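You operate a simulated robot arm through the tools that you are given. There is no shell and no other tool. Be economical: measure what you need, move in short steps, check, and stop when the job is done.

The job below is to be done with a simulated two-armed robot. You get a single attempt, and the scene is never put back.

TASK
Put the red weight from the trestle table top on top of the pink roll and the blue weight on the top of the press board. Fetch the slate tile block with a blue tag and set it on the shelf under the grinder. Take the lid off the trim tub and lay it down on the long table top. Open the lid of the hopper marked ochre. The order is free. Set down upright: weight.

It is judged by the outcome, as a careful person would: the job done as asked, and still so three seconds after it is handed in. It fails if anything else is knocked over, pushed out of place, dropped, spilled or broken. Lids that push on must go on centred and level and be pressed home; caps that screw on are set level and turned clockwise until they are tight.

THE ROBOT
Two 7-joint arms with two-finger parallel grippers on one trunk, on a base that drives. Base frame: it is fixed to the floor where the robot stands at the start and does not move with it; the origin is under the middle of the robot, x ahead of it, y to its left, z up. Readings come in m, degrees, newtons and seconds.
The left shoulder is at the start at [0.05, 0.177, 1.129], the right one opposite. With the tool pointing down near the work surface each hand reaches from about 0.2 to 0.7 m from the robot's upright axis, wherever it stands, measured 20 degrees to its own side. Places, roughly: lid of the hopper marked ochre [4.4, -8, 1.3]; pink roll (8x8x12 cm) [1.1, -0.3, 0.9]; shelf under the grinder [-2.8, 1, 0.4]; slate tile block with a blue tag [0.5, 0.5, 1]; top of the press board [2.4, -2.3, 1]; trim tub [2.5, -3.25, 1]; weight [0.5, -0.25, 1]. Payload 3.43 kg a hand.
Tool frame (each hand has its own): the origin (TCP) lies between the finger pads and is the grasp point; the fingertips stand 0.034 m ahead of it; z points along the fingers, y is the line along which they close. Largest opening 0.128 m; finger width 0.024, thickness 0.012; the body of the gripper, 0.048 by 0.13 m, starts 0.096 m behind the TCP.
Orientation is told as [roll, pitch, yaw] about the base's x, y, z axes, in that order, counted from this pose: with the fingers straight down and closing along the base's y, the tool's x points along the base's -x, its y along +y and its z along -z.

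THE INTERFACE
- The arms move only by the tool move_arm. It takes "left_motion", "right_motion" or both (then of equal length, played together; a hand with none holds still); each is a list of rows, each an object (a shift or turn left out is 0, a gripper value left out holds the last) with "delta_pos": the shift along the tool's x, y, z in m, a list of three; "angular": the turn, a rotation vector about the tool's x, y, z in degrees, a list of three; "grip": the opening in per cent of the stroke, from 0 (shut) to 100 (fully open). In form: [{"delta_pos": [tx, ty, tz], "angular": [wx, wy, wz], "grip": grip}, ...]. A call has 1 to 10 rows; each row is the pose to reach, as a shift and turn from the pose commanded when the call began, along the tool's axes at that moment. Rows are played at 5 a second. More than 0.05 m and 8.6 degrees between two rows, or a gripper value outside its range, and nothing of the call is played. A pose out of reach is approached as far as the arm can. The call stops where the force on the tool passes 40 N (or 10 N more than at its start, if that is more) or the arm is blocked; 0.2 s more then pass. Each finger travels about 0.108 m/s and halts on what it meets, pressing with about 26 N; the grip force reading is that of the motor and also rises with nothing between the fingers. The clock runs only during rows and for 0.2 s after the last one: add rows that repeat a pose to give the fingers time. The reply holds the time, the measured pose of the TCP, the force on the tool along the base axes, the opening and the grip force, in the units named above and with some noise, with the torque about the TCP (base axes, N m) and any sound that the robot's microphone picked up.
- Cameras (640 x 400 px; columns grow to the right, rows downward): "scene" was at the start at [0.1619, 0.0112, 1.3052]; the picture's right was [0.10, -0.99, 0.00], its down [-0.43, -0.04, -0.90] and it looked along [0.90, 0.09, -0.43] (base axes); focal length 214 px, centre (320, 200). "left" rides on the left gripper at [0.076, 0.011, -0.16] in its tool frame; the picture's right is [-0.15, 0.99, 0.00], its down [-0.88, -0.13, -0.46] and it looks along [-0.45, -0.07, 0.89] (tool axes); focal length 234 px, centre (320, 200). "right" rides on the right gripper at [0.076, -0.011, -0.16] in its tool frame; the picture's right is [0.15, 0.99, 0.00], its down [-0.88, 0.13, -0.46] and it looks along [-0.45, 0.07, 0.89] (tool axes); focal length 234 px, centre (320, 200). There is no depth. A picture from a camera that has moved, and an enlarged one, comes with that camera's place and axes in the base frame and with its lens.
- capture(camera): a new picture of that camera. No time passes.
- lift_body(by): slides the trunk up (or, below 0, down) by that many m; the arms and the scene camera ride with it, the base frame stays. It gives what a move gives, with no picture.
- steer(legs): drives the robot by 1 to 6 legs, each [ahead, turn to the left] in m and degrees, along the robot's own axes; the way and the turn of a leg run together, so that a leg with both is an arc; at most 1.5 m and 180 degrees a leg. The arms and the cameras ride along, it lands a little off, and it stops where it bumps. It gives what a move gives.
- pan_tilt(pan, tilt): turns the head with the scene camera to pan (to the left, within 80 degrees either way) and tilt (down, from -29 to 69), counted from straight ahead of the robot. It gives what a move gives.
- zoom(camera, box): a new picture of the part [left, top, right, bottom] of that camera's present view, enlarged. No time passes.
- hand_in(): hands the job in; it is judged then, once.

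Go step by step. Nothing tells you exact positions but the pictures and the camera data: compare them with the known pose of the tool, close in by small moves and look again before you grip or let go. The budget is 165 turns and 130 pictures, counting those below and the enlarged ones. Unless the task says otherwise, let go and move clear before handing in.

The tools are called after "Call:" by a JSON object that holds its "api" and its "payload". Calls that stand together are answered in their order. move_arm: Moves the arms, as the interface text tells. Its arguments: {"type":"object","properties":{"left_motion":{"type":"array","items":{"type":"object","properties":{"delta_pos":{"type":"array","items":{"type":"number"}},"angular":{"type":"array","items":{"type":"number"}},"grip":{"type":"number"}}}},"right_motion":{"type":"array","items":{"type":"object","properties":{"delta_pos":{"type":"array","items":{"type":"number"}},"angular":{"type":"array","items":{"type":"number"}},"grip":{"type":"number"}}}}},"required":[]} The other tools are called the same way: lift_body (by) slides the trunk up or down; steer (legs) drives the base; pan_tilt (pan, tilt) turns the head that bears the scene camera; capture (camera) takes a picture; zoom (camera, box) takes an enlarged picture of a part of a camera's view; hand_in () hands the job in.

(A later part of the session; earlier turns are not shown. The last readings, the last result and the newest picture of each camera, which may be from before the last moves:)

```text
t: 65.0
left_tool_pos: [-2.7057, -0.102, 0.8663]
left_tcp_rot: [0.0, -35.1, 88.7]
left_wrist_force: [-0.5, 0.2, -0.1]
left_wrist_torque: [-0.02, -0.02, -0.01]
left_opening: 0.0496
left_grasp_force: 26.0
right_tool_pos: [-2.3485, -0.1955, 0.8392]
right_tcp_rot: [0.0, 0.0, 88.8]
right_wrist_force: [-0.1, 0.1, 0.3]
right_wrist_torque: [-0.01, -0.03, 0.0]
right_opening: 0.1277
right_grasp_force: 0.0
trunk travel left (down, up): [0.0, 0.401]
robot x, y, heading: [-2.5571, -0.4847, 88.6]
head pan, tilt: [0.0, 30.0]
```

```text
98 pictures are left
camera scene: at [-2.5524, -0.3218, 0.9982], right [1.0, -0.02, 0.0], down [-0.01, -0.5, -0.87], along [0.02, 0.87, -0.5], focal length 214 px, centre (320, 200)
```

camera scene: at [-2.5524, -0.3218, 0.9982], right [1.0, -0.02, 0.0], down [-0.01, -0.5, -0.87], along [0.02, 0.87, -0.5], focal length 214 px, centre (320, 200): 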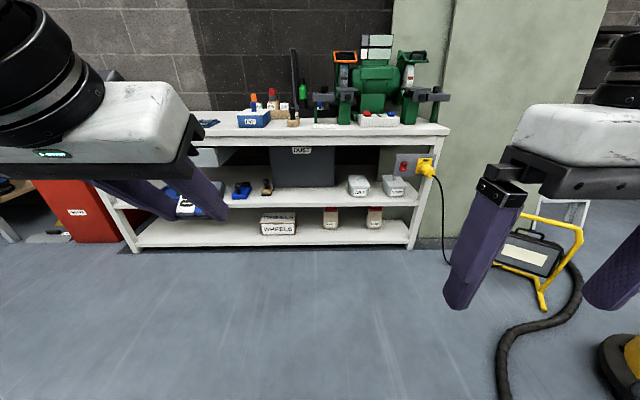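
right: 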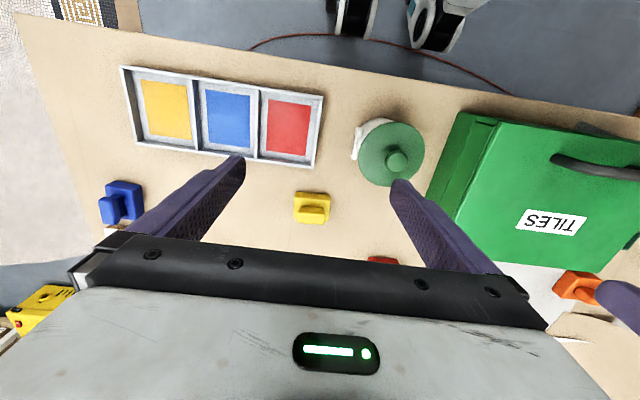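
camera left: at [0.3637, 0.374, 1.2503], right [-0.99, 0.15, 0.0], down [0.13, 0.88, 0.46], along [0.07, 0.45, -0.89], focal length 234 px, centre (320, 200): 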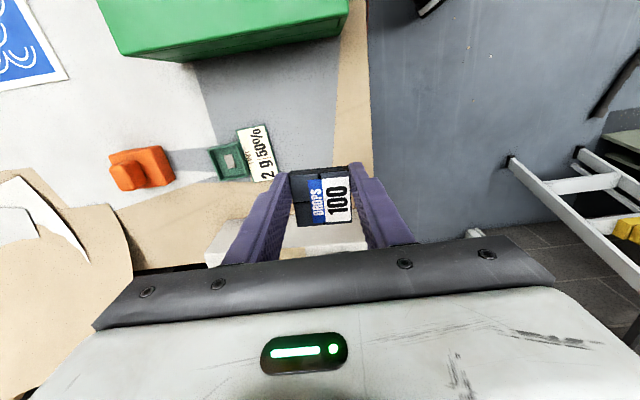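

The clear stretch between the small stamps and the GRIT box is visible. I drive forward 0.68 m so the hand stands just in front of the bench.

Call:
{"api": "steer", "payload": {"legs": [[0.68, 0]]}}

Call:
{"api": "pan_tilt", "payload": {"pan": 5, "tilt": 50}}

Call:
{"api": "capture", "payload": {"camera": "scene"}}

Call:
{"api": "capture", "payload": {"camera": "left"}}

```text
t: 68.8
left_tool_pos: [-2.6833, 0.5725, 0.8669]
left_tcp_rot: [0.0, -34.9, 87.9]
left_wrist_force: [0.5, 0.7, -1.0]
left_wrist_torque: [-0.03, -0.01, 0.0]
left_opening: 0.0494
left_grasp_force: 26.3
right_tool_pos: [-2.3283, 0.4752, 0.8394]
right_tcp_rot: [0.0, -0.1, 87.9]
right_wrist_force: [0.0, 0.6, 0.0]
right_wrist_torque: [0.01, -0.01, 0.02]
right_opening: 0.128
right_grasp_force: 0.1
trunk travel left (down, up): [0.0, 0.401]
robot x, y, heading: [-2.5328, 0.1926, 87.9]
head pan, tilt: [0.0, 30.0]
```

```text
t: 69.6
left_tool_pos: [-2.6818, 0.5733, 0.866]
left_tcp_rot: [-0.1, -34.9, 88.0]
left_wrist_force: [-0.1, 0.2, -1.8]
left_wrist_torque: [-0.02, 0.0, -0.04]
left_opening: 0.0493
left_grasp_force: 25.8
right_tool_pos: [-2.3274, 0.4772, 0.8405]
right_tcp_rot: [0.0, 0.1, 88.0]
right_wrist_force: [0.3, -0.2, 0.0]
right_wrist_torque: [0.01, -0.01, -0.01]
right_opening: 0.128
right_grasp_force: 0.0
trunk travel left (down, up): [0.0, 0.401]
robot x, y, heading: [-2.5381, 0.1938, 88.3]
head pan, tilt: [5.0, 50.0]
```

```text
97 pictures are left
camera scene: at [-2.539, 0.3389, 0.9687], right [1.0, 0.05, 0.0], down [0.04, -0.76, -0.64], along [-0.03, 0.64, -0.77], focal length 214 px, centre (320, 200)
```

scene: 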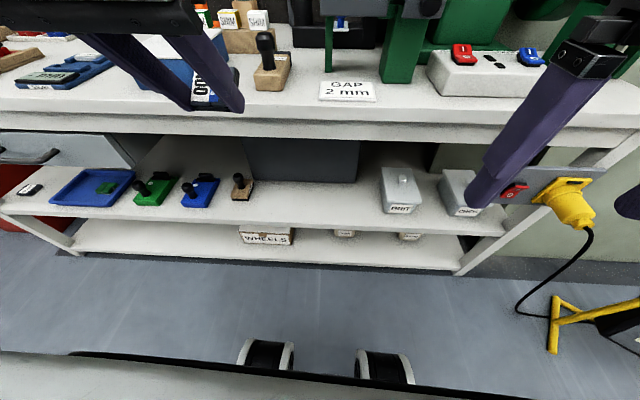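

```text
96 pictures are left
camera left: at [-2.7005, 0.4199, 0.9543], right [-0.98, 0.15, 0.08], down [0.15, 0.45, 0.88], along [0.1, 0.88, -0.47], focal length 234 px, centre (320, 200)
```

left: 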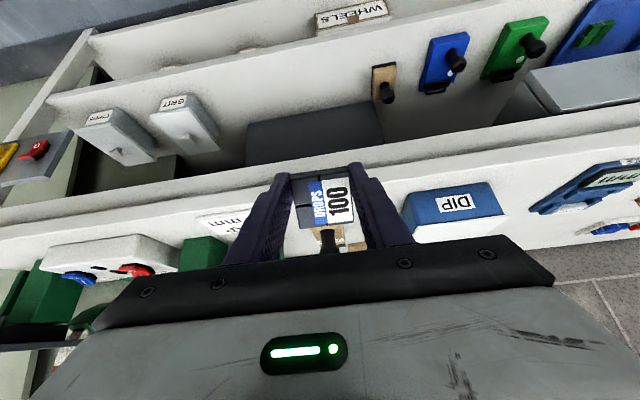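

Bench edge is at y≈0.717, top at z≈0.755, shelf at z≈0.35. I lower the left hand in front of the bench, shifted to x≈-2.56 where the shelf is clear.

Call:
{"api": "move_arm", "payload": {"left_motion": [{"delta_pos": [0.026, -0.015, 0.03]}, {"delta_pos": [0.052, -0.03, 0.06]}, {"delta_pos": [0.078, -0.045, 0.09]}, {"delta_pos": [0.104, -0.06, 0.12]}, {"delta_pos": [0.13, -0.075, 0.15]}, {"delta_pos": [0.156, -0.09, 0.18]}, {"delta_pos": [0.182, -0.105, 0.21]}, {"delta_pos": [0.208, -0.12, 0.24]}]}}

Call:
{"api": "capture", "payload": {"camera": "left"}}

Call:
{"api": "capture", "payload": {"camera": "scene"}}

```text
t: 71.4
left_tool_pos: [-2.562, 0.5325, 0.5496]
left_tcp_rot: [0.0, -35.0, 88.1]
left_wrist_force: [1.0, 0.3, -1.1]
left_wrist_torque: [-0.01, -0.01, 0.01]
left_opening: 0.0494
left_grasp_force: 26.3
right_tool_pos: [-2.3289, 0.4761, 0.8402]
right_tcp_rot: [0.0, -0.1, 88.1]
right_wrist_force: [-0.3, 0.1, 0.2]
right_wrist_torque: [0.0, 0.01, 0.03]
right_opening: 0.128
right_grasp_force: 0.1
trunk travel left (down, up): [0.0, 0.401]
robot x, y, heading: [-2.5384, 0.1879, 88.3]
head pan, tilt: [5.0, 50.0]
```

```text
95 pictures are left
camera left: at [-2.5792, 0.3794, 0.6365], right [-0.98, 0.15, 0.08], down [0.15, 0.45, 0.88], along [0.1, 0.88, -0.47], focal length 234 px, centre (320, 200)
```

left: 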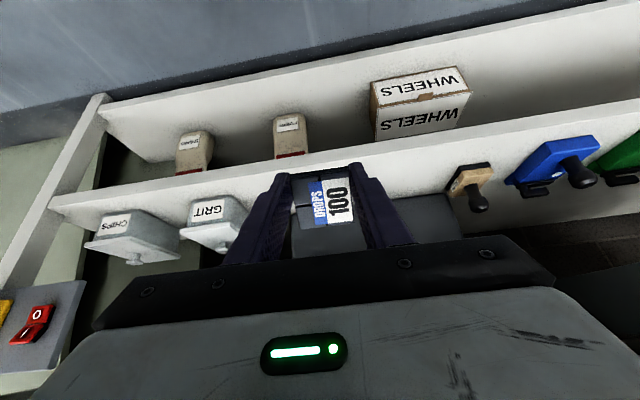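

```text
94 pictures are left
camera scene: at [-2.539, 0.3389, 0.9687], right [1.0, 0.05, 0.0], down [0.04, -0.76, -0.64], along [-0.03, 0.64, -0.77], focal length 214 px, centre (320, 200)
```

scene: 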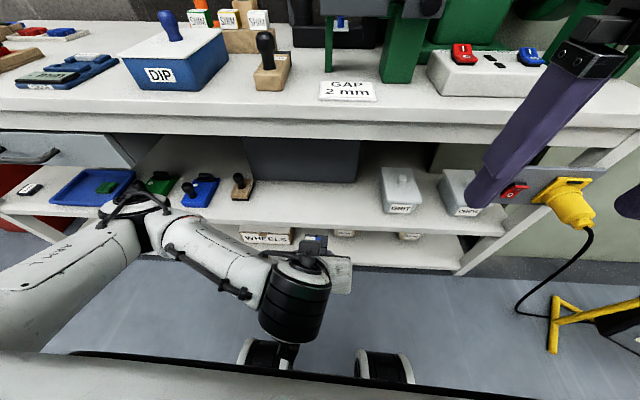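

Lined up with the clear strip. I push in over the shelf, staying several centimetres above it.

Call:
{"api": "move_arm", "payload": {"left_motion": [{"delta_pos": [-0.03, 0, 0.036]}, {"delta_pos": [-0.06, 0, 0.072]}, {"delta_pos": [-0.09, 0, 0.108]}, {"delta_pos": [-0.12, 0, 0.144]}, {"delta_pos": [-0.152, 0, 0.18]}]}}

Call:
{"api": "capture", "payload": {"camera": "left"}}

Call:
{"api": "capture", "payload": {"camera": "scene"}}

```text
t: 72.6
left_tool_pos: [-2.5569, 0.7659, 0.4915]
left_tcp_rot: [0.1, -35.0, 87.9]
left_wrist_force: [0.5, 0.0, -1.1]
left_wrist_torque: [0.01, 0.0, -0.01]
left_opening: 0.0489
left_grasp_force: 26.3
right_tool_pos: [-2.3287, 0.4758, 0.8396]
right_tcp_rot: [0.0, 0.1, 88.0]
right_wrist_force: [0.2, 0.0, -0.6]
right_wrist_torque: [0.01, 0.0, 0.03]
right_opening: 0.1282
right_grasp_force: 0.0
trunk travel left (down, up): [0.0, 0.401]
robot x, y, heading: [-2.5369, 0.188, 88.1]
head pan, tilt: [5.0, 50.0]
```

```text
93 pictures are left
camera left: at [-2.5737, 0.6112, 0.5792], right [-0.98, 0.16, 0.08], down [0.15, 0.45, 0.88], along [0.1, 0.88, -0.47], focal length 234 px, centre (320, 200)
```

left: 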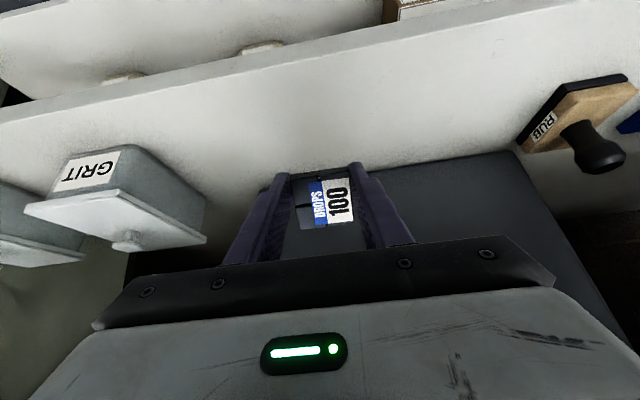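

```text
92 pictures are left
camera scene: at [-2.539, 0.3389, 0.9687], right [1.0, 0.05, 0.0], down [0.04, -0.77, -0.64], along [-0.03, 0.64, -0.77], focal length 214 px, centre (320, 200)
```

scene: 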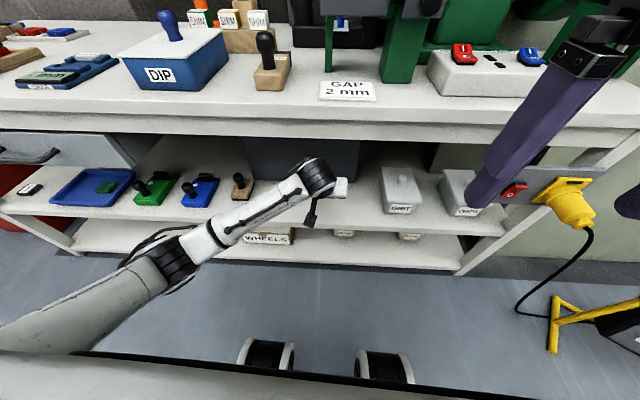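

The block is over the shelf with room around it. I lower in small steps and reduce the tilt slightly.

Call:
{"api": "move_arm", "payload": {"left_motion": [{"delta_pos": [0.009, 0, 0.012], "angular": [0, 3, 0]}, {"delta_pos": [0.017, 0, 0.025], "angular": [0, 6, 0]}, {"delta_pos": [0.023, 0, 0.033], "angular": [0, 8, 0]}]}}

Call:
{"api": "capture", "payload": {"camera": "left"}}

```text
t: 73.4
left_tool_pos: [-2.5565, 0.7651, 0.4509]
left_tcp_rot: [-0.1, -27.0, 88.0]
left_wrist_force: [-0.1, -0.7, -0.5]
left_wrist_torque: [-0.04, 0.01, 0.03]
left_opening: 0.0493
left_grasp_force: 25.8
right_tool_pos: [-2.3291, 0.4759, 0.8395]
right_tcp_rot: [0.0, 0.1, 88.0]
right_wrist_force: [-0.1, 0.6, -0.6]
right_wrist_torque: [0.04, 0.0, 0.0]
right_opening: 0.1279
right_grasp_force: 0.0
trunk travel left (down, up): [0.0, 0.401]
robot x, y, heading: [-2.5342, 0.195, 88.1]
head pan, tilt: [5.0, 50.0]
```

```text
91 pictures are left
camera left: at [-2.5734, 0.6254, 0.5589], right [-0.98, 0.17, 0.07], down [0.15, 0.57, 0.81], along [0.1, 0.8, -0.59], focal length 234 px, centre (320, 200)
```

left: 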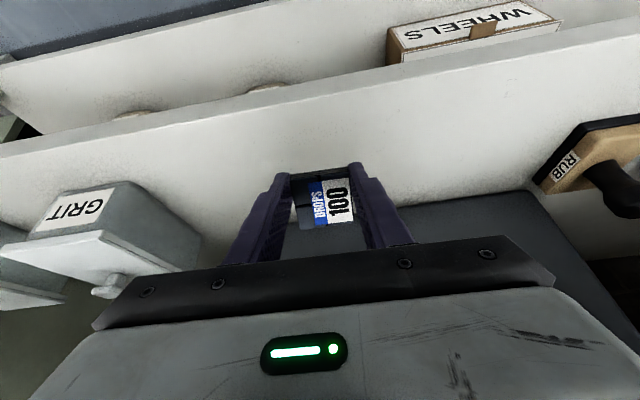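

Call:
{"api": "move_arm", "payload": {"left_motion": [{"delta_pos": [0.0027, 0, 0.0053]}, {"delta_pos": [0.0045, 0, 0.0089]}, {"delta_pos": [0.0064, 0, 0.0125]}, {"delta_pos": [0.0082, 0, 0.016]}]}}

```text
t: 74.4
left_tool_pos: [-2.5571, 0.763, 0.4339]
left_tcp_rot: [0.1, -27.1, 88.1]
left_wrist_force: [-0.3, -0.1, -1.2]
left_wrist_torque: [0.01, -0.03, -0.03]
left_opening: 0.0494
left_grasp_force: 26.1
right_tool_pos: [-2.3288, 0.4749, 0.84]
right_tcp_rot: [0.1, 0.1, 88.0]
right_wrist_force: [0.5, 0.3, 0.1]
right_wrist_torque: [-0.01, 0.02, 0.02]
right_opening: 0.128
right_grasp_force: 0.1
trunk travel left (down, up): [0.0, 0.401]
robot x, y, heading: [-2.537, 0.1879, 88.2]
head pan, tilt: [5.0, 50.0]
```

No contact yet; I continue down in small steps.

Call:
{"api": "move_arm", "payload": {"left_motion": [{"delta_pos": [0.0018, 0, 0.0036]}, {"delta_pos": [0.0036, 0, 0.007]}, {"delta_pos": [0.0054, 0, 0.0107]}, {"delta_pos": [0.0068, 0, 0.0134]}]}}

Call:
{"api": "capture", "payload": {"camera": "left"}}

```text
t: 75.4
left_tool_pos: [-2.5574, 0.764, 0.4184]
left_tcp_rot: [0.0, -26.9, 88.1]
left_wrist_force: [-1.1, 0.6, -1.0]
left_wrist_torque: [-0.06, 0.01, -0.03]
left_opening: 0.0491
left_grasp_force: 26.4
right_tool_pos: [-2.3289, 0.4752, 0.8394]
right_tcp_rot: [0.0, 0.0, 87.9]
right_wrist_force: [0.4, 0.0, -0.8]
right_wrist_torque: [-0.02, 0.02, 0.01]
right_opening: 0.128
right_grasp_force: 0.0
trunk travel left (down, up): [0.0, 0.401]
robot x, y, heading: [-2.5359, 0.187, 88.5]
head pan, tilt: [5.0, 50.0]
```

```text
90 pictures are left
camera left: at [-2.5739, 0.6247, 0.5262], right [-0.98, 0.17, 0.07], down [0.15, 0.57, 0.81], along [0.1, 0.8, -0.59], focal length 234 px, centre (320, 200)
```

left: 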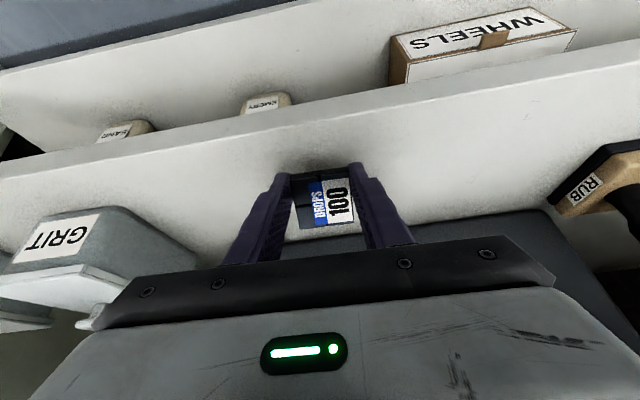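

A contact shadow shows just under the fingertips; almost there.

Call:
{"api": "move_arm", "payload": {"left_motion": [{"delta_pos": [0.0014, 0, 0.0027]}, {"delta_pos": [0.0027, 0, 0.0053]}, {"delta_pos": [0.0041, 0, 0.008]}, {"delta_pos": [0.0054, 0, 0.0107]}]}}

Call:
{"api": "zoom", "payload": {"camera": "left", "box": [240, 120, 400, 240]}}

```text
t: 76.4
left_tool_pos: [-2.5578, 0.7655, 0.406]
left_tcp_rot: [0.1, -27.0, 88.0]
left_wrist_force: [0.8, -0.7, -1.1]
left_wrist_torque: [-0.01, 0.04, -0.03]
left_opening: 0.0493
left_grasp_force: 26.2
right_tool_pos: [-2.3291, 0.4759, 0.841]
right_tcp_rot: [0.0, -0.1, 88.0]
right_wrist_force: [-0.2, 1.2, -0.4]
right_wrist_torque: [0.01, -0.01, 0.0]
right_opening: 0.1281
right_grasp_force: 0.2
trunk travel left (down, up): [0.0, 0.401]
robot x, y, heading: [-2.5393, 0.1899, 88.0]
head pan, tilt: [5.0, 50.0]
```

```text
3.33 times, centred on (320, 180) of left
camera zoom: at [-2.5742, 0.6249, 0.5139], right [-0.98, 0.16, 0.07], down [0.15, 0.57, 0.81], along [0.1, 0.8, -0.59], focal length 781 px, centre (320, 267)
```

zoom: 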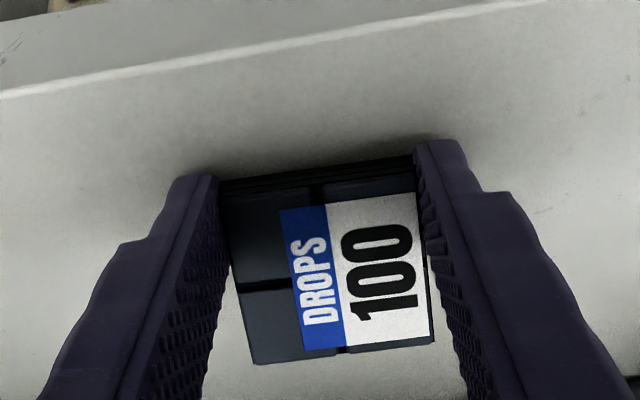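

Call:
{"api": "move_arm", "payload": {"left_motion": [{"delta_pos": [0.0014, 0, 0.0027]}, {"delta_pos": [0.0023, 0, 0.0045]}, {"delta_pos": [0.0032, 0, 0.0062]}, {"delta_pos": [0.0041, 0, 0.008]}]}}

```text
t: 77.4
left_tool_pos: [-2.5563, 0.7696, 0.405]
left_tcp_rot: [-0.2, -28.0, 88.0]
left_wrist_force: [-2.1, -2.8, 10.7]
left_wrist_torque: [-0.08, 0.37, 0.13]
left_opening: 0.049
left_grasp_force: 26.4
right_tool_pos: [-2.3293, 0.4752, 0.8392]
right_tcp_rot: [-0.1, -0.1, 88.0]
right_wrist_force: [-0.4, -0.2, -0.4]
right_wrist_torque: [0.01, 0.0, 0.01]
right_opening: 0.1281
right_grasp_force: 0.1
trunk travel left (down, up): [0.0, 0.401]
robot x, y, heading: [-2.5408, 0.191, 87.9]
head pan, tilt: [5.0, 50.0]
stopped in row 4 (left hand): the force on the tool passed its limit (the readings are from after the stop); the commanded pose is now the measured one
```

Contact with the shelf. I open slowly so the block settles flat.

Call:
{"api": "move_arm", "payload": {"left_motion": [{"grip": 38.6}, {"grip": 39}, {"grip": 39.5}, {"grip": 40}, {"grip": 41}, {"grip": 43}, {"grip": 46}, {"grip": 52}]}}

Call:
{"api": "zoom", "payload": {"camera": "left", "box": [240, 120, 400, 240]}}

```text
t: 79.2
left_tool_pos: [-2.552, 0.7674, 0.4067]
left_tcp_rot: [-0.5, -28.0, 87.9]
left_wrist_force: [14.7, 3.1, 16.0]
left_wrist_torque: [0.21, 0.02, -0.2]
left_opening: 0.0587
left_grasp_force: 0.0
right_tool_pos: [-2.3284, 0.4747, 0.8404]
right_tcp_rot: [0.0, -0.1, 88.0]
right_wrist_force: [-0.3, 0.4, -0.2]
right_wrist_torque: [0.02, 0.0, 0.03]
right_opening: 0.1279
right_grasp_force: 0.0
trunk travel left (down, up): [0.0, 0.401]
robot x, y, heading: [-2.5401, 0.1881, 88.2]
head pan, tilt: [5.0, 50.0]
```

```text
3.33 times, centred on (320, 180) of left
camera zoom: at [-2.5707, 0.6255, 0.5113], right [-0.98, 0.17, 0.06], down [0.15, 0.56, 0.82], along [0.1, 0.81, -0.57], focal length 781 px, centre (320, 267)
```

zoom: 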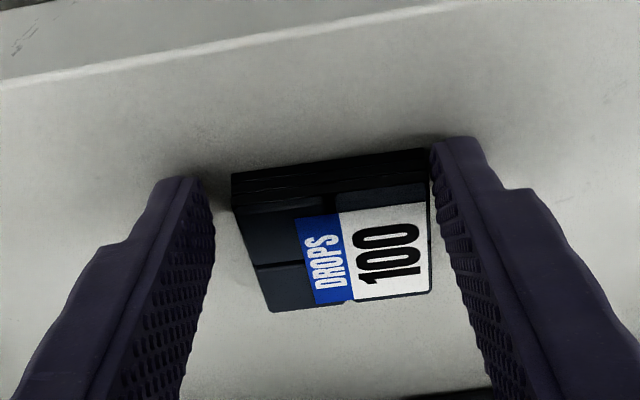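

The block lies flat on the shelf. I ease the pressure, open wider and withdraw.

Call:
{"api": "move_arm", "payload": {"left_motion": [{"delta_pos": [-0.001, 0, -0.003], "grip": 60}, {"delta_pos": [-0.002, 0, -0.005], "grip": 75}, {"delta_pos": [-0.002, 0, -0.005], "grip": 75}, {"delta_pos": [-0.002, 0, -0.035]}, {"delta_pos": [-0.002, 0, -0.07]}]}}

Call:
{"api": "capture", "payload": {"camera": "left"}}

```text
t: 80.4
left_tool_pos: [-2.5599, 0.7379, 0.4703]
left_tcp_rot: [0.3, -27.9, 88.1]
left_wrist_force: [-0.4, -0.3, 0.3]
left_wrist_torque: [0.03, 0.01, 0.0]
left_opening: 0.0959
left_grasp_force: 0.2
right_tool_pos: [-2.3288, 0.4753, 0.8409]
right_tcp_rot: [0.1, -0.1, 88.1]
right_wrist_force: [0.0, -0.4, 0.7]
right_wrist_torque: [-0.01, 0.03, -0.04]
right_opening: 0.1281
right_grasp_force: 0.0
trunk travel left (down, up): [0.0, 0.401]
robot x, y, heading: [-2.5374, 0.1904, 88.4]
head pan, tilt: [5.0, 50.0]
```

```text
87 pictures are left
camera left: at [-2.5752, 0.5964, 0.5762], right [-0.98, 0.16, 0.07], down [0.15, 0.56, 0.81], along [0.09, 0.81, -0.58], focal length 234 px, centre (320, 200)
```

left: 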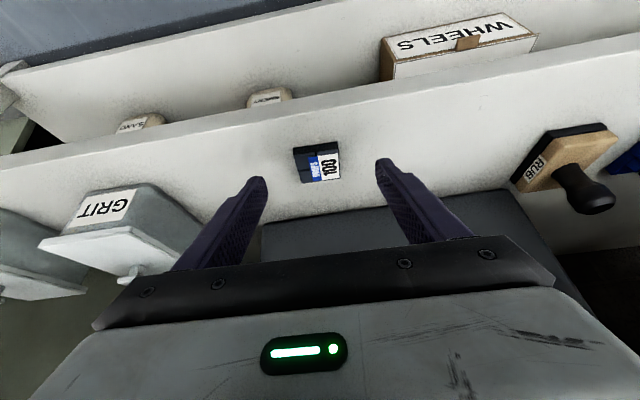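

The slate block is on the shelf. I pull the hand out, back the robot away and raise the trunk.

Call:
{"api": "move_arm", "payload": {"left_motion": [{"delta_pos": [0.042, 0, -0.022]}, {"delta_pos": [0.084, 0, -0.044]}, {"delta_pos": [0.126, 0, -0.066]}, {"delta_pos": [0.168, 0, -0.089]}]}}

Call:
{"api": "steer", "payload": {"legs": [[-0.7, 0]]}}

Call:
{"api": "lift_body", "payload": {"by": 0.3}}

Call:
{"api": "capture", "payload": {"camera": "scene"}}

```text
t: 81.0
left_tool_pos: [-2.5645, 0.7195, 0.5694]
left_tcp_rot: [2.4, -40.3, 87.2]
left_wrist_force: [-0.4, -0.9, 0.5]
left_wrist_torque: [-0.02, 0.01, -0.03]
left_opening: 0.0958
left_grasp_force: 0.1
right_tool_pos: [-2.324, 0.4685, 0.846]
right_tcp_rot: [0.7, -0.8, 88.0]
right_wrist_force: [-0.2, -0.3, 0.6]
right_wrist_torque: [-0.02, 0.02, -0.01]
right_opening: 0.128
right_grasp_force: 0.1
trunk travel left (down, up): [0.0, 0.401]
robot x, y, heading: [-2.539, 0.1931, 88.1]
head pan, tilt: [5.0, 50.0]
stopped in row 2 (left hand): the arm was blocked; the commanded pose is now the measured one
```

```text
t: 84.8
left_tool_pos: [-2.5812, 0.025, 0.5721]
left_tcp_rot: [2.2, -40.7, 85.6]
left_wrist_force: [-0.4, 0.2, -0.9]
left_wrist_torque: [-0.01, -0.01, 0.0]
left_opening: 0.0962
left_grasp_force: 0.0
right_tool_pos: [-2.3487, -0.2332, 0.8433]
right_tcp_rot: [0.6, -0.6, 86.4]
right_wrist_force: [-0.7, -0.6, 0.2]
right_wrist_torque: [0.03, 0.0, -0.03]
right_opening: 0.128
right_grasp_force: 0.1
trunk travel left (down, up): [0.0, 0.401]
robot x, y, heading: [-2.5728, -0.5086, 86.4]
head pan, tilt: [5.0, 50.0]
```

```text
t: 87.8
left_tool_pos: [-2.5828, 0.0282, 0.8628]
left_tcp_rot: [1.4, -40.2, 86.1]
left_wrist_force: [0.0, 0.0, 0.7]
left_wrist_torque: [-0.01, -0.01, 0.03]
left_opening: 0.096
left_grasp_force: 0.0
right_tool_pos: [-2.3524, -0.2273, 1.1389]
right_tcp_rot: [0.0, 0.0, 86.5]
right_wrist_force: [-0.5, 0.4, -0.4]
right_wrist_torque: [-0.03, 0.0, -0.02]
right_opening: 0.128
right_grasp_force: 0.0
trunk travel left (down, up): [-0.3, 0.101]
robot x, y, heading: [-2.5722, -0.5055, 86.5]
head pan, tilt: [5.0, 50.0]
```

```text
86 pictures are left
camera scene: at [-2.5678, -0.3585, 1.2686], right [1.0, 0.03, 0.0], down [0.02, -0.77, -0.64], along [-0.02, 0.64, -0.77], focal length 214 px, centre (320, 200)
```

scene: 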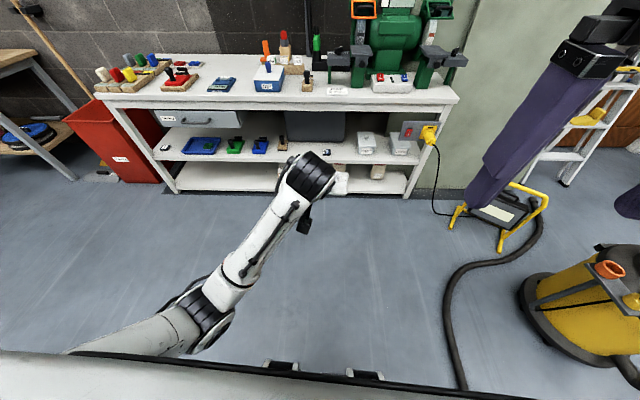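

The bench is undisturbed. I bring the left arm back to its carry pose and check the shelf.

Call:
{"api": "move_arm", "payload": {"left_motion": [{"delta_pos": [-0.005, 0.015, -0.041], "angular": [0, 5, 0]}, {"delta_pos": [-0.01, 0.03, -0.082], "angular": [0, 10, 0]}, {"delta_pos": [-0.016, 0.045, -0.123], "angular": [0, 15, 0]}, {"delta_pos": [-0.021, 0.06, -0.165], "angular": [0, 20, 0]}, {"delta_pos": [-0.026, 0.075, -0.206], "angular": [0, 25, 0]}, {"delta_pos": [-0.031, 0.09, -0.247], "angular": [0, 30, 0]}, {"delta_pos": [-0.037, 0.105, -0.289], "angular": [0, 35, 0]}, {"delta_pos": [-0.042, 0.12, -0.33], "angular": [0, 40, 0], "grip": 100}]}}

Call:
{"api": "pan_tilt", "payload": {"pan": 0, "tilt": 38}}

Call:
{"api": "capture", "payload": {"camera": "scene"}}

```text
t: 89.8
left_tool_pos: [-2.7528, 0.0164, 0.7886]
left_tcp_rot: [4.1, -1.0, 88.7]
left_wrist_force: [0.4, -0.4, 0.6]
left_wrist_torque: [0.0, -0.02, -0.02]
left_opening: 0.128
left_grasp_force: 0.1
left hand out of reach, approached as far as the arm can: row 2, 3, 4, 5, 6, 7, 8
right_tool_pos: [-2.3537, -0.2275, 1.1396]
right_tcp_rot: [0.0, 0.0, 86.4]
right_wrist_force: [0.4, 0.3, 0.5]
right_wrist_torque: [0.05, -0.02, 0.0]
right_opening: 0.1281
right_grasp_force: 0.0
trunk travel left (down, up): [-0.3, 0.101]
robot x, y, heading: [-2.5713, -0.5066, 86.5]
head pan, tilt: [5.0, 50.0]
stopped in row 8 (left hand): the arm was blocked; the commanded pose is now the measured one
```

```text
t: 90.5
left_tool_pos: [-2.7513, 0.0165, 0.789]
left_tcp_rot: [4.2, -1.1, 88.7]
left_wrist_force: [-0.6, -1.2, -0.4]
left_wrist_torque: [-0.03, -0.02, 0.0]
left_opening: 0.1282
left_grasp_force: 0.1
right_tool_pos: [-2.3527, -0.2281, 1.1409]
right_tcp_rot: [0.1, 0.0, 86.4]
right_wrist_force: [0.3, 0.7, 0.0]
right_wrist_torque: [0.0, -0.03, -0.02]
right_opening: 0.128
right_grasp_force: 0.1
trunk travel left (down, up): [-0.3, 0.101]
robot x, y, heading: [-2.5697, -0.5073, 86.5]
head pan, tilt: [0.0, 38.0]
```

```text
85 pictures are left
camera scene: at [-2.5606, -0.3494, 1.2858], right [1.0, -0.06, 0.0], down [-0.04, -0.61, -0.79], along [0.05, 0.79, -0.62], focal length 214 px, centre (320, 200)
```

scene: 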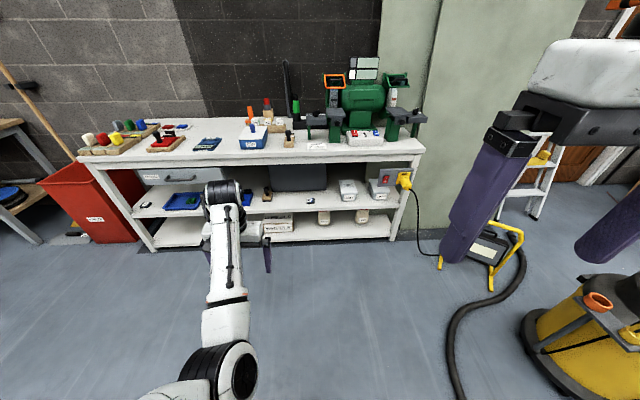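

The slate block is visible standing flat on the shelf. The left arm folded into a low-elbow posture, so I ease it upward in stages.

Call:
{"api": "move_arm", "payload": {"left_motion": [{"delta_pos": [0, 0.02, -0.03], "angular": [-2, 0, 0]}, {"delta_pos": [0, 0.04, -0.06], "angular": [-4, 0, 0]}, {"delta_pos": [0, 0.06, -0.09], "angular": [-4, 0, 0]}, {"delta_pos": [0, 0.08, -0.12], "angular": [-4, 0, 0]}, {"delta_pos": [0, 0.1, -0.15], "angular": [-4, 0, 0]}, {"delta_pos": [0, 0.12, -0.18], "angular": [-4, 0, 0]}]}}

Call:
{"api": "capture", "payload": {"camera": "scene"}}

```text
t: 91.2
left_tool_pos: [-2.8275, -0.0276, 0.7624]
left_tcp_rot: [11.1, 9.5, 90.4]
left_wrist_force: [0.2, -0.4, -0.6]
left_wrist_torque: [-0.03, -0.01, -0.01]
left_opening: 0.128
left_grasp_force: 0.0
left hand out of reach, approached as far as the arm can: row 1, 2, 3
right_tool_pos: [-2.3537, -0.2262, 1.14]
right_tcp_rot: [0.0, -0.2, 86.4]
right_wrist_force: [0.1, 0.1, 0.4]
right_wrist_torque: [-0.01, 0.01, 0.01]
right_opening: 0.1282
right_grasp_force: 0.1
trunk travel left (down, up): [-0.3, 0.101]
robot x, y, heading: [-2.5712, -0.5068, 86.7]
head pan, tilt: [0.0, 38.0]
stopped in row 3 (left hand): the arm was blocked; the commanded pose is now the measured one
```

```text
84 pictures are left
camera scene: at [-2.5608, -0.3494, 1.2858], right [1.0, -0.06, 0.0], down [-0.04, -0.61, -0.79], along [0.05, 0.79, -0.62], focal length 214 px, centre (320, 200)
```

scene: 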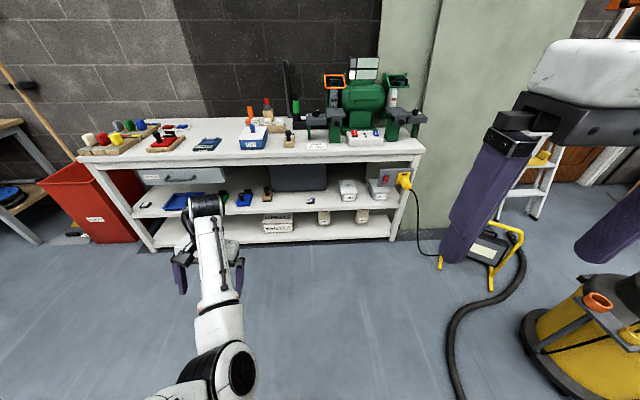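

The block sits fine. The left arm seems at a wrist limit with its elbow low; I tilt the hand forward while raising it to free it.

Call:
{"api": "move_arm", "payload": {"left_motion": [{"delta_pos": [0, 0, -0.005], "angular": [0, -8, 0]}, {"delta_pos": [0, 0, -0.015], "angular": [0, -16, 0]}, {"delta_pos": [0, 0, -0.035], "angular": [0, -24, 0]}, {"delta_pos": [0, 0, -0.06], "angular": [0, -32, 0]}, {"delta_pos": [0, 0, -0.09], "angular": [0, -40, 0]}, {"delta_pos": [0, 0, -0.12], "angular": [0, -48, 0]}, {"delta_pos": [0, 0, -0.15], "angular": [0, -56, 0]}, {"delta_pos": [0, 0, -0.18], "angular": [0, -64, 0]}]}}

Call:
{"api": "capture", "payload": {"camera": "scene"}}

```text
t: 92.2
left_tool_pos: [-2.8326, 0.0292, 0.8875]
left_tcp_rot: [13.9, -29.2, 85.0]
left_wrist_force: [0.0, 0.3, -1.0]
left_wrist_torque: [-0.01, -0.01, -0.01]
left_opening: 0.128
left_grasp_force: 0.1
right_tool_pos: [-2.3541, -0.2268, 1.1402]
right_tcp_rot: [0.0, -0.1, 86.3]
right_wrist_force: [0.2, 0.0, 0.7]
right_wrist_torque: [0.0, 0.02, -0.03]
right_opening: 0.1281
right_grasp_force: 0.1
trunk travel left (down, up): [-0.3, 0.101]
robot x, y, heading: [-2.5699, -0.5054, 86.6]
head pan, tilt: [0.0, 38.0]
stopped in row 4 (left hand): the arm was blocked; the commanded pose is now the measured one
```

```text
83 pictures are left
camera scene: at [-2.5607, -0.3493, 1.2858], right [1.0, -0.06, 0.0], down [-0.04, -0.61, -0.79], along [0.05, 0.79, -0.62], focal length 214 px, centre (320, 200)
```

scene: 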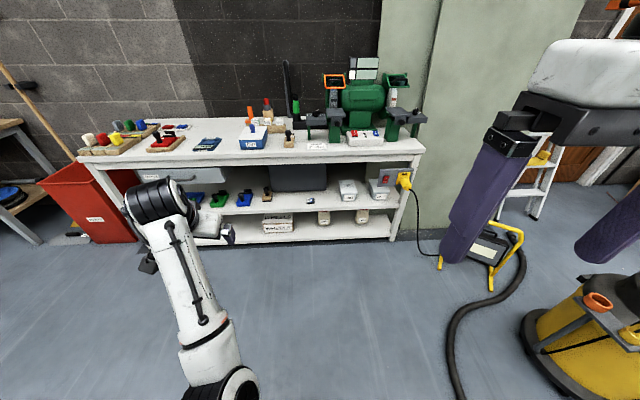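

It is coming up. I continue raising in the same manner.

Call:
{"api": "move_arm", "payload": {"left_motion": [{"delta_pos": [-0.012, 0, -0.022], "angular": [0, -4, 0]}, {"delta_pos": [-0.024, 0, -0.044], "angular": [0, -8, 0]}, {"delta_pos": [-0.036, 0, -0.066], "angular": [0, -12, 0]}, {"delta_pos": [-0.048, 0, -0.088], "angular": [0, -16, 0]}, {"delta_pos": [-0.06, 0, -0.11], "angular": [0, -20, 0]}, {"delta_pos": [-0.072, 0, -0.132], "angular": [0, -24, 0]}, {"delta_pos": [-0.084, 0, -0.154], "angular": [0, -28, 0]}, {"delta_pos": [-0.097, 0, -0.175], "angular": [0, -32, 0]}]}}

Call:
{"api": "capture", "payload": {"camera": "scene"}}

```text
t: 94.0
left_tool_pos: [-2.7913, 0.0241, 1.0811]
left_tcp_rot: [24.5, -59.2, 70.3]
left_wrist_force: [-0.7, -0.2, 0.2]
left_wrist_torque: [-0.01, 0.0, 0.01]
left_opening: 0.1281
left_grasp_force: 0.1
right_tool_pos: [-2.3536, -0.2279, 1.1404]
right_tcp_rot: [0.0, 0.1, 86.4]
right_wrist_force: [-0.4, 0.2, 0.0]
right_wrist_torque: [0.02, -0.07, -0.01]
right_opening: 0.1279
right_grasp_force: 0.0
trunk travel left (down, up): [-0.3, 0.101]
robot x, y, heading: [-2.5713, -0.5094, 86.7]
head pan, tilt: [0.0, 38.0]
```

```text
82 pictures are left
camera scene: at [-2.5606, -0.3494, 1.2858], right [1.0, -0.06, 0.0], down [-0.04, -0.61, -0.79], along [0.05, 0.79, -0.62], focal length 214 px, centre (320, 200)
```

scene: 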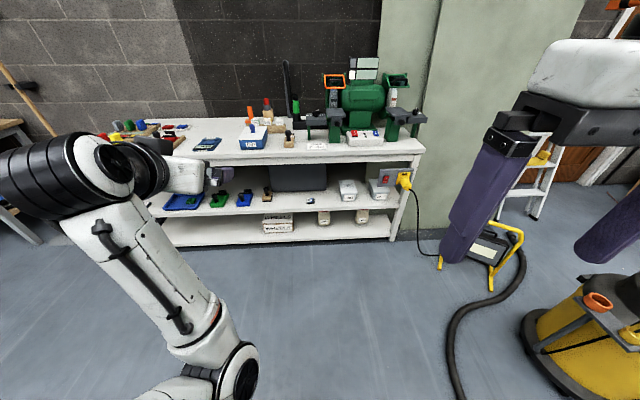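

The hand is up at z≈1.08 now. I try returning it toward tool-down while moving it outward and up.

Call:
{"api": "move_arm", "payload": {"left_motion": [{"delta_pos": [-0.02, 0.015, -0.01], "angular": [0, 6, 0]}, {"delta_pos": [-0.04, 0.03, -0.02], "angular": [0, 12, 0]}, {"delta_pos": [-0.06, 0.045, -0.03], "angular": [0, 18, 0]}, {"delta_pos": [-0.08, 0.06, -0.04], "angular": [0, 24, 0]}, {"delta_pos": [-0.1, 0.075, -0.05], "angular": [0, 30, 0]}, {"delta_pos": [-0.12, 0.09, -0.06], "angular": [0, 36, 0]}, {"delta_pos": [-0.13, 0.1, -0.07], "angular": [0, 42, 0]}, {"delta_pos": [-0.13, 0.1, -0.07], "angular": [0, 48, 0]}]}}

Call:
{"api": "capture", "payload": {"camera": "scene"}}

```text
t: 95.8
left_tool_pos: [-2.9014, 0.0248, 1.2366]
left_tcp_rot: [11.6, -12.1, 91.3]
left_wrist_force: [-0.4, -0.5, 0.1]
left_wrist_torque: [-0.02, -0.01, -0.03]
left_opening: 0.128
left_grasp_force: 0.1
left hand out of reach, approached as far as the arm can: row 2, 3, 4, 5, 6, 7, 8
right_tool_pos: [-2.3532, -0.2257, 1.1393]
right_tcp_rot: [0.0, 0.0, 86.4]
right_wrist_force: [0.1, 0.0, -0.3]
right_wrist_torque: [-0.01, -0.03, 0.02]
right_opening: 0.1279
right_grasp_force: 0.0
trunk travel left (down, up): [-0.3, 0.101]
robot x, y, heading: [-2.5706, -0.5076, 86.5]
head pan, tilt: [0.0, 38.0]
```

```text
81 pictures are left
camera scene: at [-2.5612, -0.3495, 1.2859], right [1.0, -0.06, 0.0], down [-0.04, -0.61, -0.79], along [0.05, 0.79, -0.62], focal length 214 px, centre (320, 200)
```

scene: 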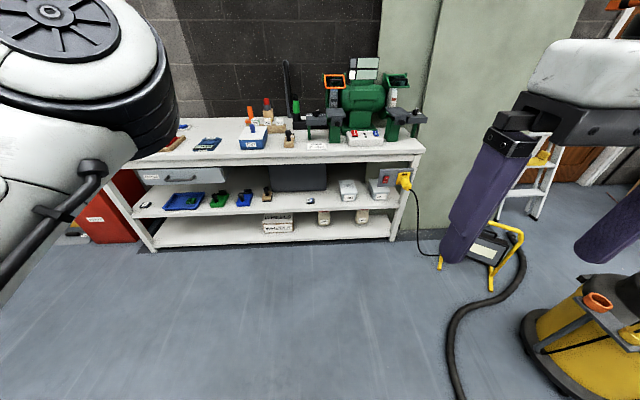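

The arm unfolded back to a normal high posture. I level the hand and bring it nearer the body.

Call:
{"api": "move_arm", "payload": {"left_motion": [{"delta_pos": [0.015, -0.02, 0], "angular": [2, 2, 0.7]}, {"delta_pos": [0.03, -0.04, 0], "angular": [4, 4, 1.4]}, {"delta_pos": [0.045, -0.06, 0], "angular": [6, 6, 2]}, {"delta_pos": [0.06, -0.08, 0], "angular": [8, 8, 3]}, {"delta_pos": [0.075, -0.1, 0], "angular": [10, 10, 4]}, {"delta_pos": [0.1, -0.12, 0], "angular": [11.6, 12, 4]}]}}

Call:
{"api": "pan_tilt", "payload": {"pan": 0, "tilt": 25}}

Call:
{"api": "capture", "payload": {"camera": "scene"}}

```text
t: 97.0
left_tool_pos: [-2.9604, -0.0462, 1.1568]
left_tcp_rot: [9.5, 4.1, 109.7]
left_wrist_force: [0.4, -0.7, 0.8]
left_wrist_torque: [0.0, 0.02, 0.02]
left_opening: 0.1281
left_grasp_force: 0.1
left hand out of reach, approached as far as the arm can: row 1, 2, 3, 4, 5
right_tool_pos: [-2.3533, -0.2277, 1.1397]
right_tcp_rot: [0.2, -0.1, 86.6]
right_wrist_force: [0.2, 0.1, -0.2]
right_wrist_torque: [0.0, 0.02, 0.02]
right_opening: 0.1278
right_grasp_force: 0.0
trunk travel left (down, up): [-0.3, 0.101]
robot x, y, heading: [-2.5719, -0.5086, 86.5]
head pan, tilt: [0.0, 38.0]
stopped in row 5 (left hand): the arm was blocked; the commanded pose is now the measured one
```

```text
t: 97.7
left_tool_pos: [-2.9611, -0.045, 1.1562]
left_tcp_rot: [9.5, 4.1, 109.7]
left_wrist_force: [0.9, -0.8, 0.4]
left_wrist_torque: [-0.01, 0.05, 0.03]
left_opening: 0.128
left_grasp_force: 0.0
right_tool_pos: [-2.3537, -0.2264, 1.1395]
right_tcp_rot: [0.1, -0.1, 86.6]
right_wrist_force: [0.3, -0.1, 0.1]
right_wrist_torque: [-0.03, -0.02, -0.03]
right_opening: 0.1279
right_grasp_force: 0.1
trunk travel left (down, up): [-0.3, 0.101]
robot x, y, heading: [-2.5694, -0.5061, 86.6]
head pan, tilt: [0.0, 25.0]
```

```text
80 pictures are left
camera scene: at [-2.5603, -0.3436, 1.3061], right [1.0, -0.06, 0.0], down [-0.03, -0.42, -0.91], along [0.06, 0.9, -0.42], focal length 214 px, centre (320, 200)
```

scene: 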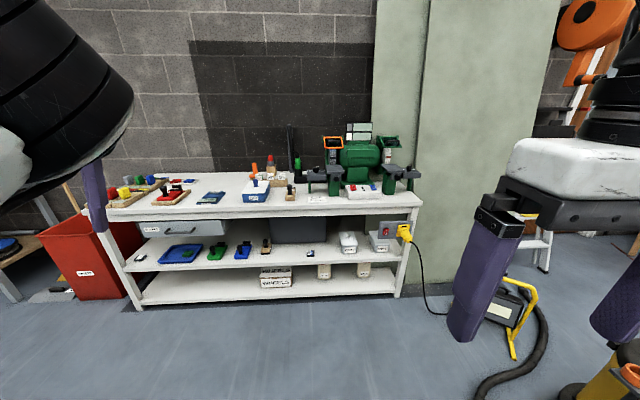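

Call:
{"api": "move_arm", "payload": {"left_motion": [{"delta_pos": [-0.01, 0, -0.01], "angular": [3, -1, 5]}, {"delta_pos": [-0.02, 0, -0.02], "angular": [6, -2, 10]}, {"delta_pos": [-0.03, 0, -0.03], "angular": [9, -4, 15]}, {"delta_pos": [-0.03, -0.02, -0.04], "angular": [9, -4, 20]}, {"delta_pos": [-0.03, -0.04, -0.05], "angular": [9, -4, 22]}, {"delta_pos": [-0.03, -0.07, -0.06], "angular": [9, -4, 22]}, {"delta_pos": [-0.03, -0.1, -0.06], "angular": [9, -4, 22]}]}}

Call:
{"api": "capture", "payload": {"camera": "scene"}}

```text
t: 99.3
left_tool_pos: [-2.8692, 0.0209, 1.1947]
left_tcp_rot: [-0.7, 1.9, 87.3]
left_wrist_force: [0.5, -0.4, -0.4]
left_wrist_torque: [0.02, -0.02, -0.03]
left_opening: 0.1279
left_grasp_force: 0.2
right_tool_pos: [-2.3532, -0.2271, 1.1406]
right_tcp_rot: [0.0, 0.0, 86.6]
right_wrist_force: [0.1, 0.7, 0.6]
right_wrist_torque: [-0.03, 0.02, 0.0]
right_opening: 0.1281
right_grasp_force: 0.1
trunk travel left (down, up): [-0.3, 0.101]
robot x, y, heading: [-2.5695, -0.5071, 86.2]
head pan, tilt: [0.0, 25.0]
```

```text
79 pictures are left
camera scene: at [-2.5599, -0.3434, 1.3061], right [1.0, -0.06, 0.0], down [-0.03, -0.42, -0.91], along [0.06, 0.9, -0.42], focal length 214 px, centre (320, 200)
```

scene: 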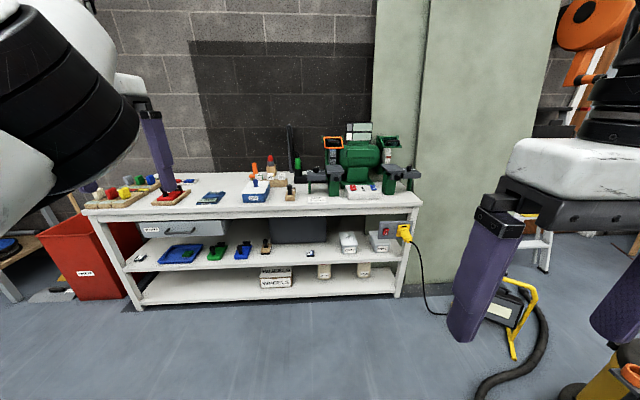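

The left arm is level again. I bring it to the carry position and then drive back to the trestle table along the same lane.

Call:
{"api": "move_arm", "payload": {"left_motion": [{"delta_pos": [0.02, -0.02, 0], "angular": [0, -1, 0]}, {"delta_pos": [0.04, -0.04, 0], "angular": [0, -2, 0]}, {"delta_pos": [0.06, -0.06, 0], "angular": [0, -2, 0]}, {"delta_pos": [0.08, -0.08, 0], "angular": [0, -2, 0]}, {"delta_pos": [0.1, -0.1, 0], "angular": [0, -2, 0]}]}}

Call:
{"api": "steer", "payload": {"legs": [[-0.7, 0], [0, -86]]}}

Call:
{"api": "capture", "payload": {"camera": "scene"}}

```text
t: 100.0
left_tool_pos: [-2.8634, -0.0224, 1.1132]
left_tcp_rot: [-4.0, 11.2, 91.8]
left_wrist_force: [-1.2, -0.5, 0.4]
left_wrist_torque: [0.02, 0.04, 0.0]
left_opening: 0.128
left_grasp_force: 0.0
right_tool_pos: [-2.3537, -0.2287, 1.1408]
right_tcp_rot: [0.0, -0.2, 86.6]
right_wrist_force: [-0.9, 0.0, 0.4]
right_wrist_torque: [0.03, 0.06, -0.01]
right_opening: 0.128
right_grasp_force: 0.0
trunk travel left (down, up): [-0.3, 0.101]
robot x, y, heading: [-2.5679, -0.5064, 86.5]
head pan, tilt: [0.0, 25.0]
stopped in row 3 (left hand): the arm was blocked; the commanded pose is now the measured one
```

```text
t: 107.5
left_tool_pos: [-2.1456, -0.8921, 1.1124]
left_tcp_rot: [-4.1, 11.2, 4.4]
left_wrist_force: [0.3, 0.1, 0.8]
left_wrist_torque: [0.0, 0.01, 0.0]
left_opening: 0.1279
left_grasp_force: 0.0
right_tool_pos: [-2.3301, -1.4102, 1.14]
right_tcp_rot: [0.0, 0.0, -0.8]
right_wrist_force: [-0.1, 0.5, -0.8]
right_wrist_torque: [-0.02, -0.03, 0.02]
right_opening: 0.1279
right_grasp_force: 0.0
trunk travel left (down, up): [-0.3, 0.101]
robot x, y, heading: [-2.6191, -1.2085, -0.8]
head pan, tilt: [0.0, 25.0]
```

```text
78 pictures are left
camera scene: at [-2.4564, -1.2083, 1.3062], right [-0.02, -1.0, 0.0], down [-0.42, 0.01, -0.91], along [0.91, -0.01, -0.42], focal length 214 px, centre (320, 200)
```

scene: 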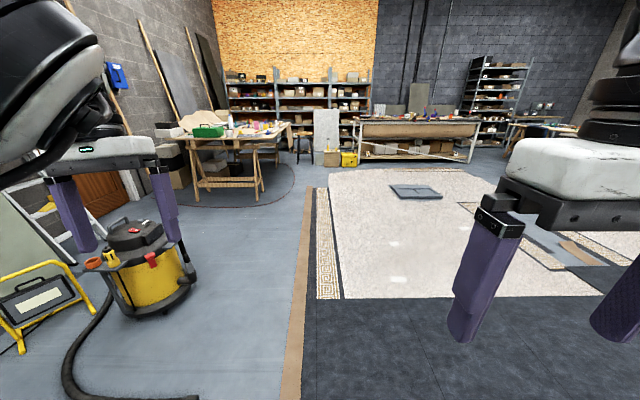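

I see the trestle table ahead-left and a long table at the back (x≈2.4) which holds the press and tub. I raise the trunk and drive back to the trestle table.

Call:
{"api": "lift_body", "payload": {"by": 0.1}}

Call:
{"api": "steer", "payload": {"legs": [[1.5, 0], [0.22, 0], [0, 75], [1.05, 0], [0, -54], [0.35, 0]]}}

Call:
{"api": "capture", "payload": {"camera": "scene"}}

```text
t: 108.9
left_tool_pos: [-2.1455, -0.8922, 1.2126]
left_tcp_rot: [-4.2, 11.2, 4.5]
left_wrist_force: [0.4, -0.2, 0.0]
left_wrist_torque: [0.0, 0.01, -0.01]
left_opening: 0.128
left_grasp_force: 0.0
right_tool_pos: [-2.3296, -1.4116, 1.2393]
right_tcp_rot: [0.0, -0.1, -0.9]
right_wrist_force: [-0.3, 0.0, 0.2]
right_wrist_torque: [-0.02, 0.0, 0.0]
right_opening: 0.1282
right_grasp_force: 0.0
trunk travel left (down, up): [-0.4, 0.001]
robot x, y, heading: [-2.6202, -1.2083, -1.1]
head pan, tilt: [0.0, 25.0]
```

```text
t: 130.3
left_tool_pos: [0.0809, 0.3704, 1.2107]
left_tcp_rot: [-4.1, 11.3, 25.0]
left_wrist_force: [-0.3, -0.3, 0.1]
left_wrist_torque: [0.0, 0.02, 0.01]
left_opening: 0.1282
left_grasp_force: 0.1
right_tool_pos: [0.091, -0.1807, 1.2388]
right_tcp_rot: [0.0, 0.0, 19.7]
right_wrist_force: [0.0, 1.3, 0.7]
right_wrist_torque: [-0.01, 0.03, 0.0]
right_opening: 0.1278
right_grasp_force: 0.0
trunk travel left (down, up): [-0.4, 0.001]
robot x, y, heading: [-0.2552, -0.0893, 19.7]
head pan, tilt: [0.0, 25.0]
```

```text
77 pictures are left
camera scene: at [-0.0979, -0.0347, 1.4061], right [0.34, -0.94, 0.0], down [-0.4, -0.14, -0.91], along [0.85, 0.31, -0.42], focal length 214 px, centre (320, 200)
```

scene: 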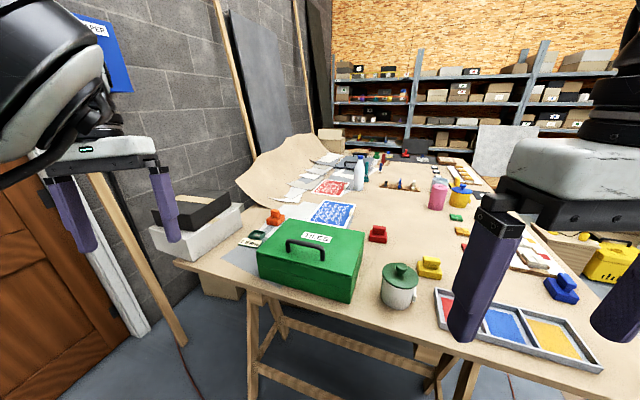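

I drive the last 0.26 m so the right hand can reach the red weight at about [0.67, -0.01].

Call:
{"api": "steer", "payload": {"legs": [[0.26, 0]]}}

Call:
{"api": "pan_tilt", "payload": {"pan": -15, "tilt": 40}}

Call:
{"api": "capture", "payload": {"camera": "scene"}}

Call:
{"api": "capture", "payload": {"camera": "right"}}

```text
t: 132.1
left_tool_pos: [0.324, 0.4595, 1.2121]
left_tcp_rot: [-4.1, 11.2, 25.2]
left_wrist_force: [-0.1, 0.0, 0.5]
left_wrist_torque: [-0.01, 0.04, 0.02]
left_opening: 0.1279
left_grasp_force: 0.0
right_tool_pos: [0.338, -0.0911, 1.2397]
right_tcp_rot: [0.0, -0.1, 19.7]
right_wrist_force: [0.8, 0.4, 0.3]
right_wrist_torque: [-0.01, 0.04, 0.0]
right_opening: 0.1278
right_grasp_force: 0.0
trunk travel left (down, up): [-0.4, 0.001]
robot x, y, heading: [-0.0085, -0.0042, 19.9]
head pan, tilt: [0.0, 25.0]
```

```text
t: 132.9
left_tool_pos: [0.3247, 0.4595, 1.2124]
left_tcp_rot: [-4.1, 11.2, 25.1]
left_wrist_force: [0.1, 0.7, -0.5]
left_wrist_torque: [0.01, 0.01, 0.03]
left_opening: 0.128
left_grasp_force: 0.1
right_tool_pos: [0.3359, -0.0919, 1.2395]
right_tcp_rot: [-0.1, -0.2, 19.8]
right_wrist_force: [-0.4, -0.1, -0.4]
right_wrist_torque: [-0.01, 0.0, -0.01]
right_opening: 0.1281
right_grasp_force: 0.0
trunk travel left (down, up): [-0.4, 0.001]
robot x, y, heading: [-0.0064, -0.0036, 19.8]
head pan, tilt: [-15.0, 40.0]
```

```text
76 pictures are left
camera scene: at [0.1443, 0.0294, 1.3829], right [0.09, -1.0, 0.0], down [-0.64, -0.05, -0.77], along [0.76, 0.07, -0.64], focal length 214 px, centre (320, 200)
```

scene: 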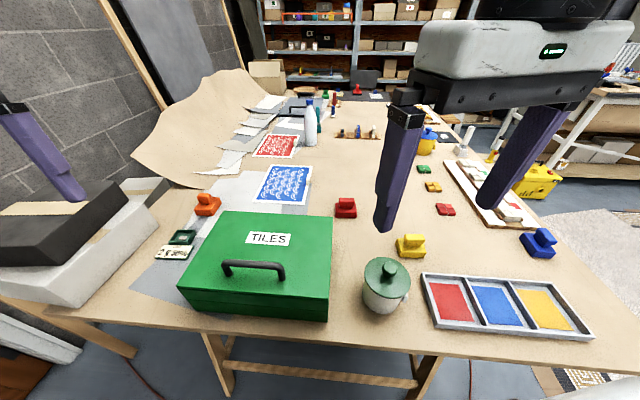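

```text
75 pictures are left
camera right: at [0.269, -0.1287, 1.3998], right [-0.47, 0.88, 0.0], down [0.78, 0.42, 0.46], along [0.4, 0.22, -0.89], focal length 234 px, centre (320, 200)
```

right: 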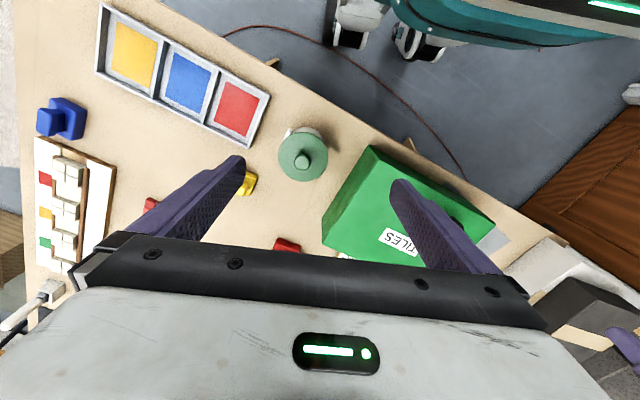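

The red weight has a base with a ridge on top. I bring the right hand above it for a close look.

Call:
{"api": "move_arm", "payload": {"right_motion": [{"delta_pos": [-0.047, -0.005, 0]}, {"delta_pos": [-0.094, -0.01, 0]}, {"delta_pos": [-0.141, -0.016, 0]}, {"delta_pos": [-0.188, -0.021, 0]}, {"delta_pos": [-0.235, -0.026, 0]}, {"delta_pos": [-0.282, -0.032, 0]}, {"delta_pos": [-0.33, -0.037, 0.01]}, {"delta_pos": [-0.33, -0.037, 0.055]}, {"delta_pos": [-0.33, -0.037, 0.1]}]}}

Call:
{"api": "capture", "payload": {"camera": "right"}}

```text
t: 134.9
left_tool_pos: [0.3232, 0.4592, 1.2126]
left_tcp_rot: [-4.1, 11.1, 25.1]
left_wrist_force: [-0.1, 0.4, 0.5]
left_wrist_torque: [0.04, -0.01, -0.01]
left_opening: 0.1281
left_grasp_force: 0.0
right_tool_pos: [0.659, -0.0134, 1.1427]
right_tcp_rot: [0.0, -0.2, 19.7]
right_wrist_force: [-0.7, 0.6, 0.6]
right_wrist_torque: [0.0, 0.01, 0.06]
right_opening: 0.1279
right_grasp_force: 0.1
right hand out of reach, approached as far as the arm can: row 7
trunk travel left (down, up): [-0.4, 0.001]
robot x, y, heading: [-0.0045, -0.0017, 20.0]
head pan, tilt: [-15.0, 40.0]
```

```text
74 pictures are left
camera right: at [0.5911, -0.05, 1.3023], right [-0.47, 0.88, 0.0], down [0.78, 0.42, 0.46], along [0.4, 0.22, -0.89], focal length 234 px, centre (320, 200)
```

right: 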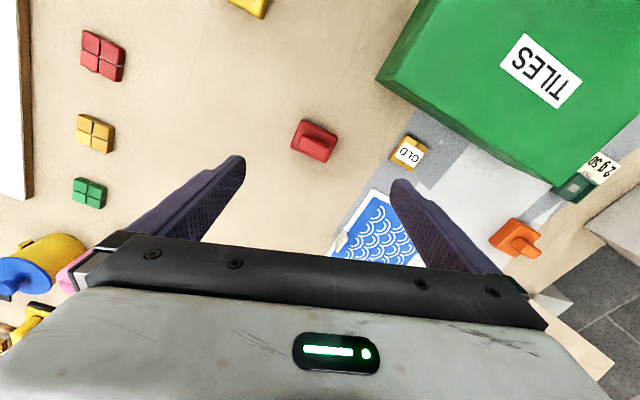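

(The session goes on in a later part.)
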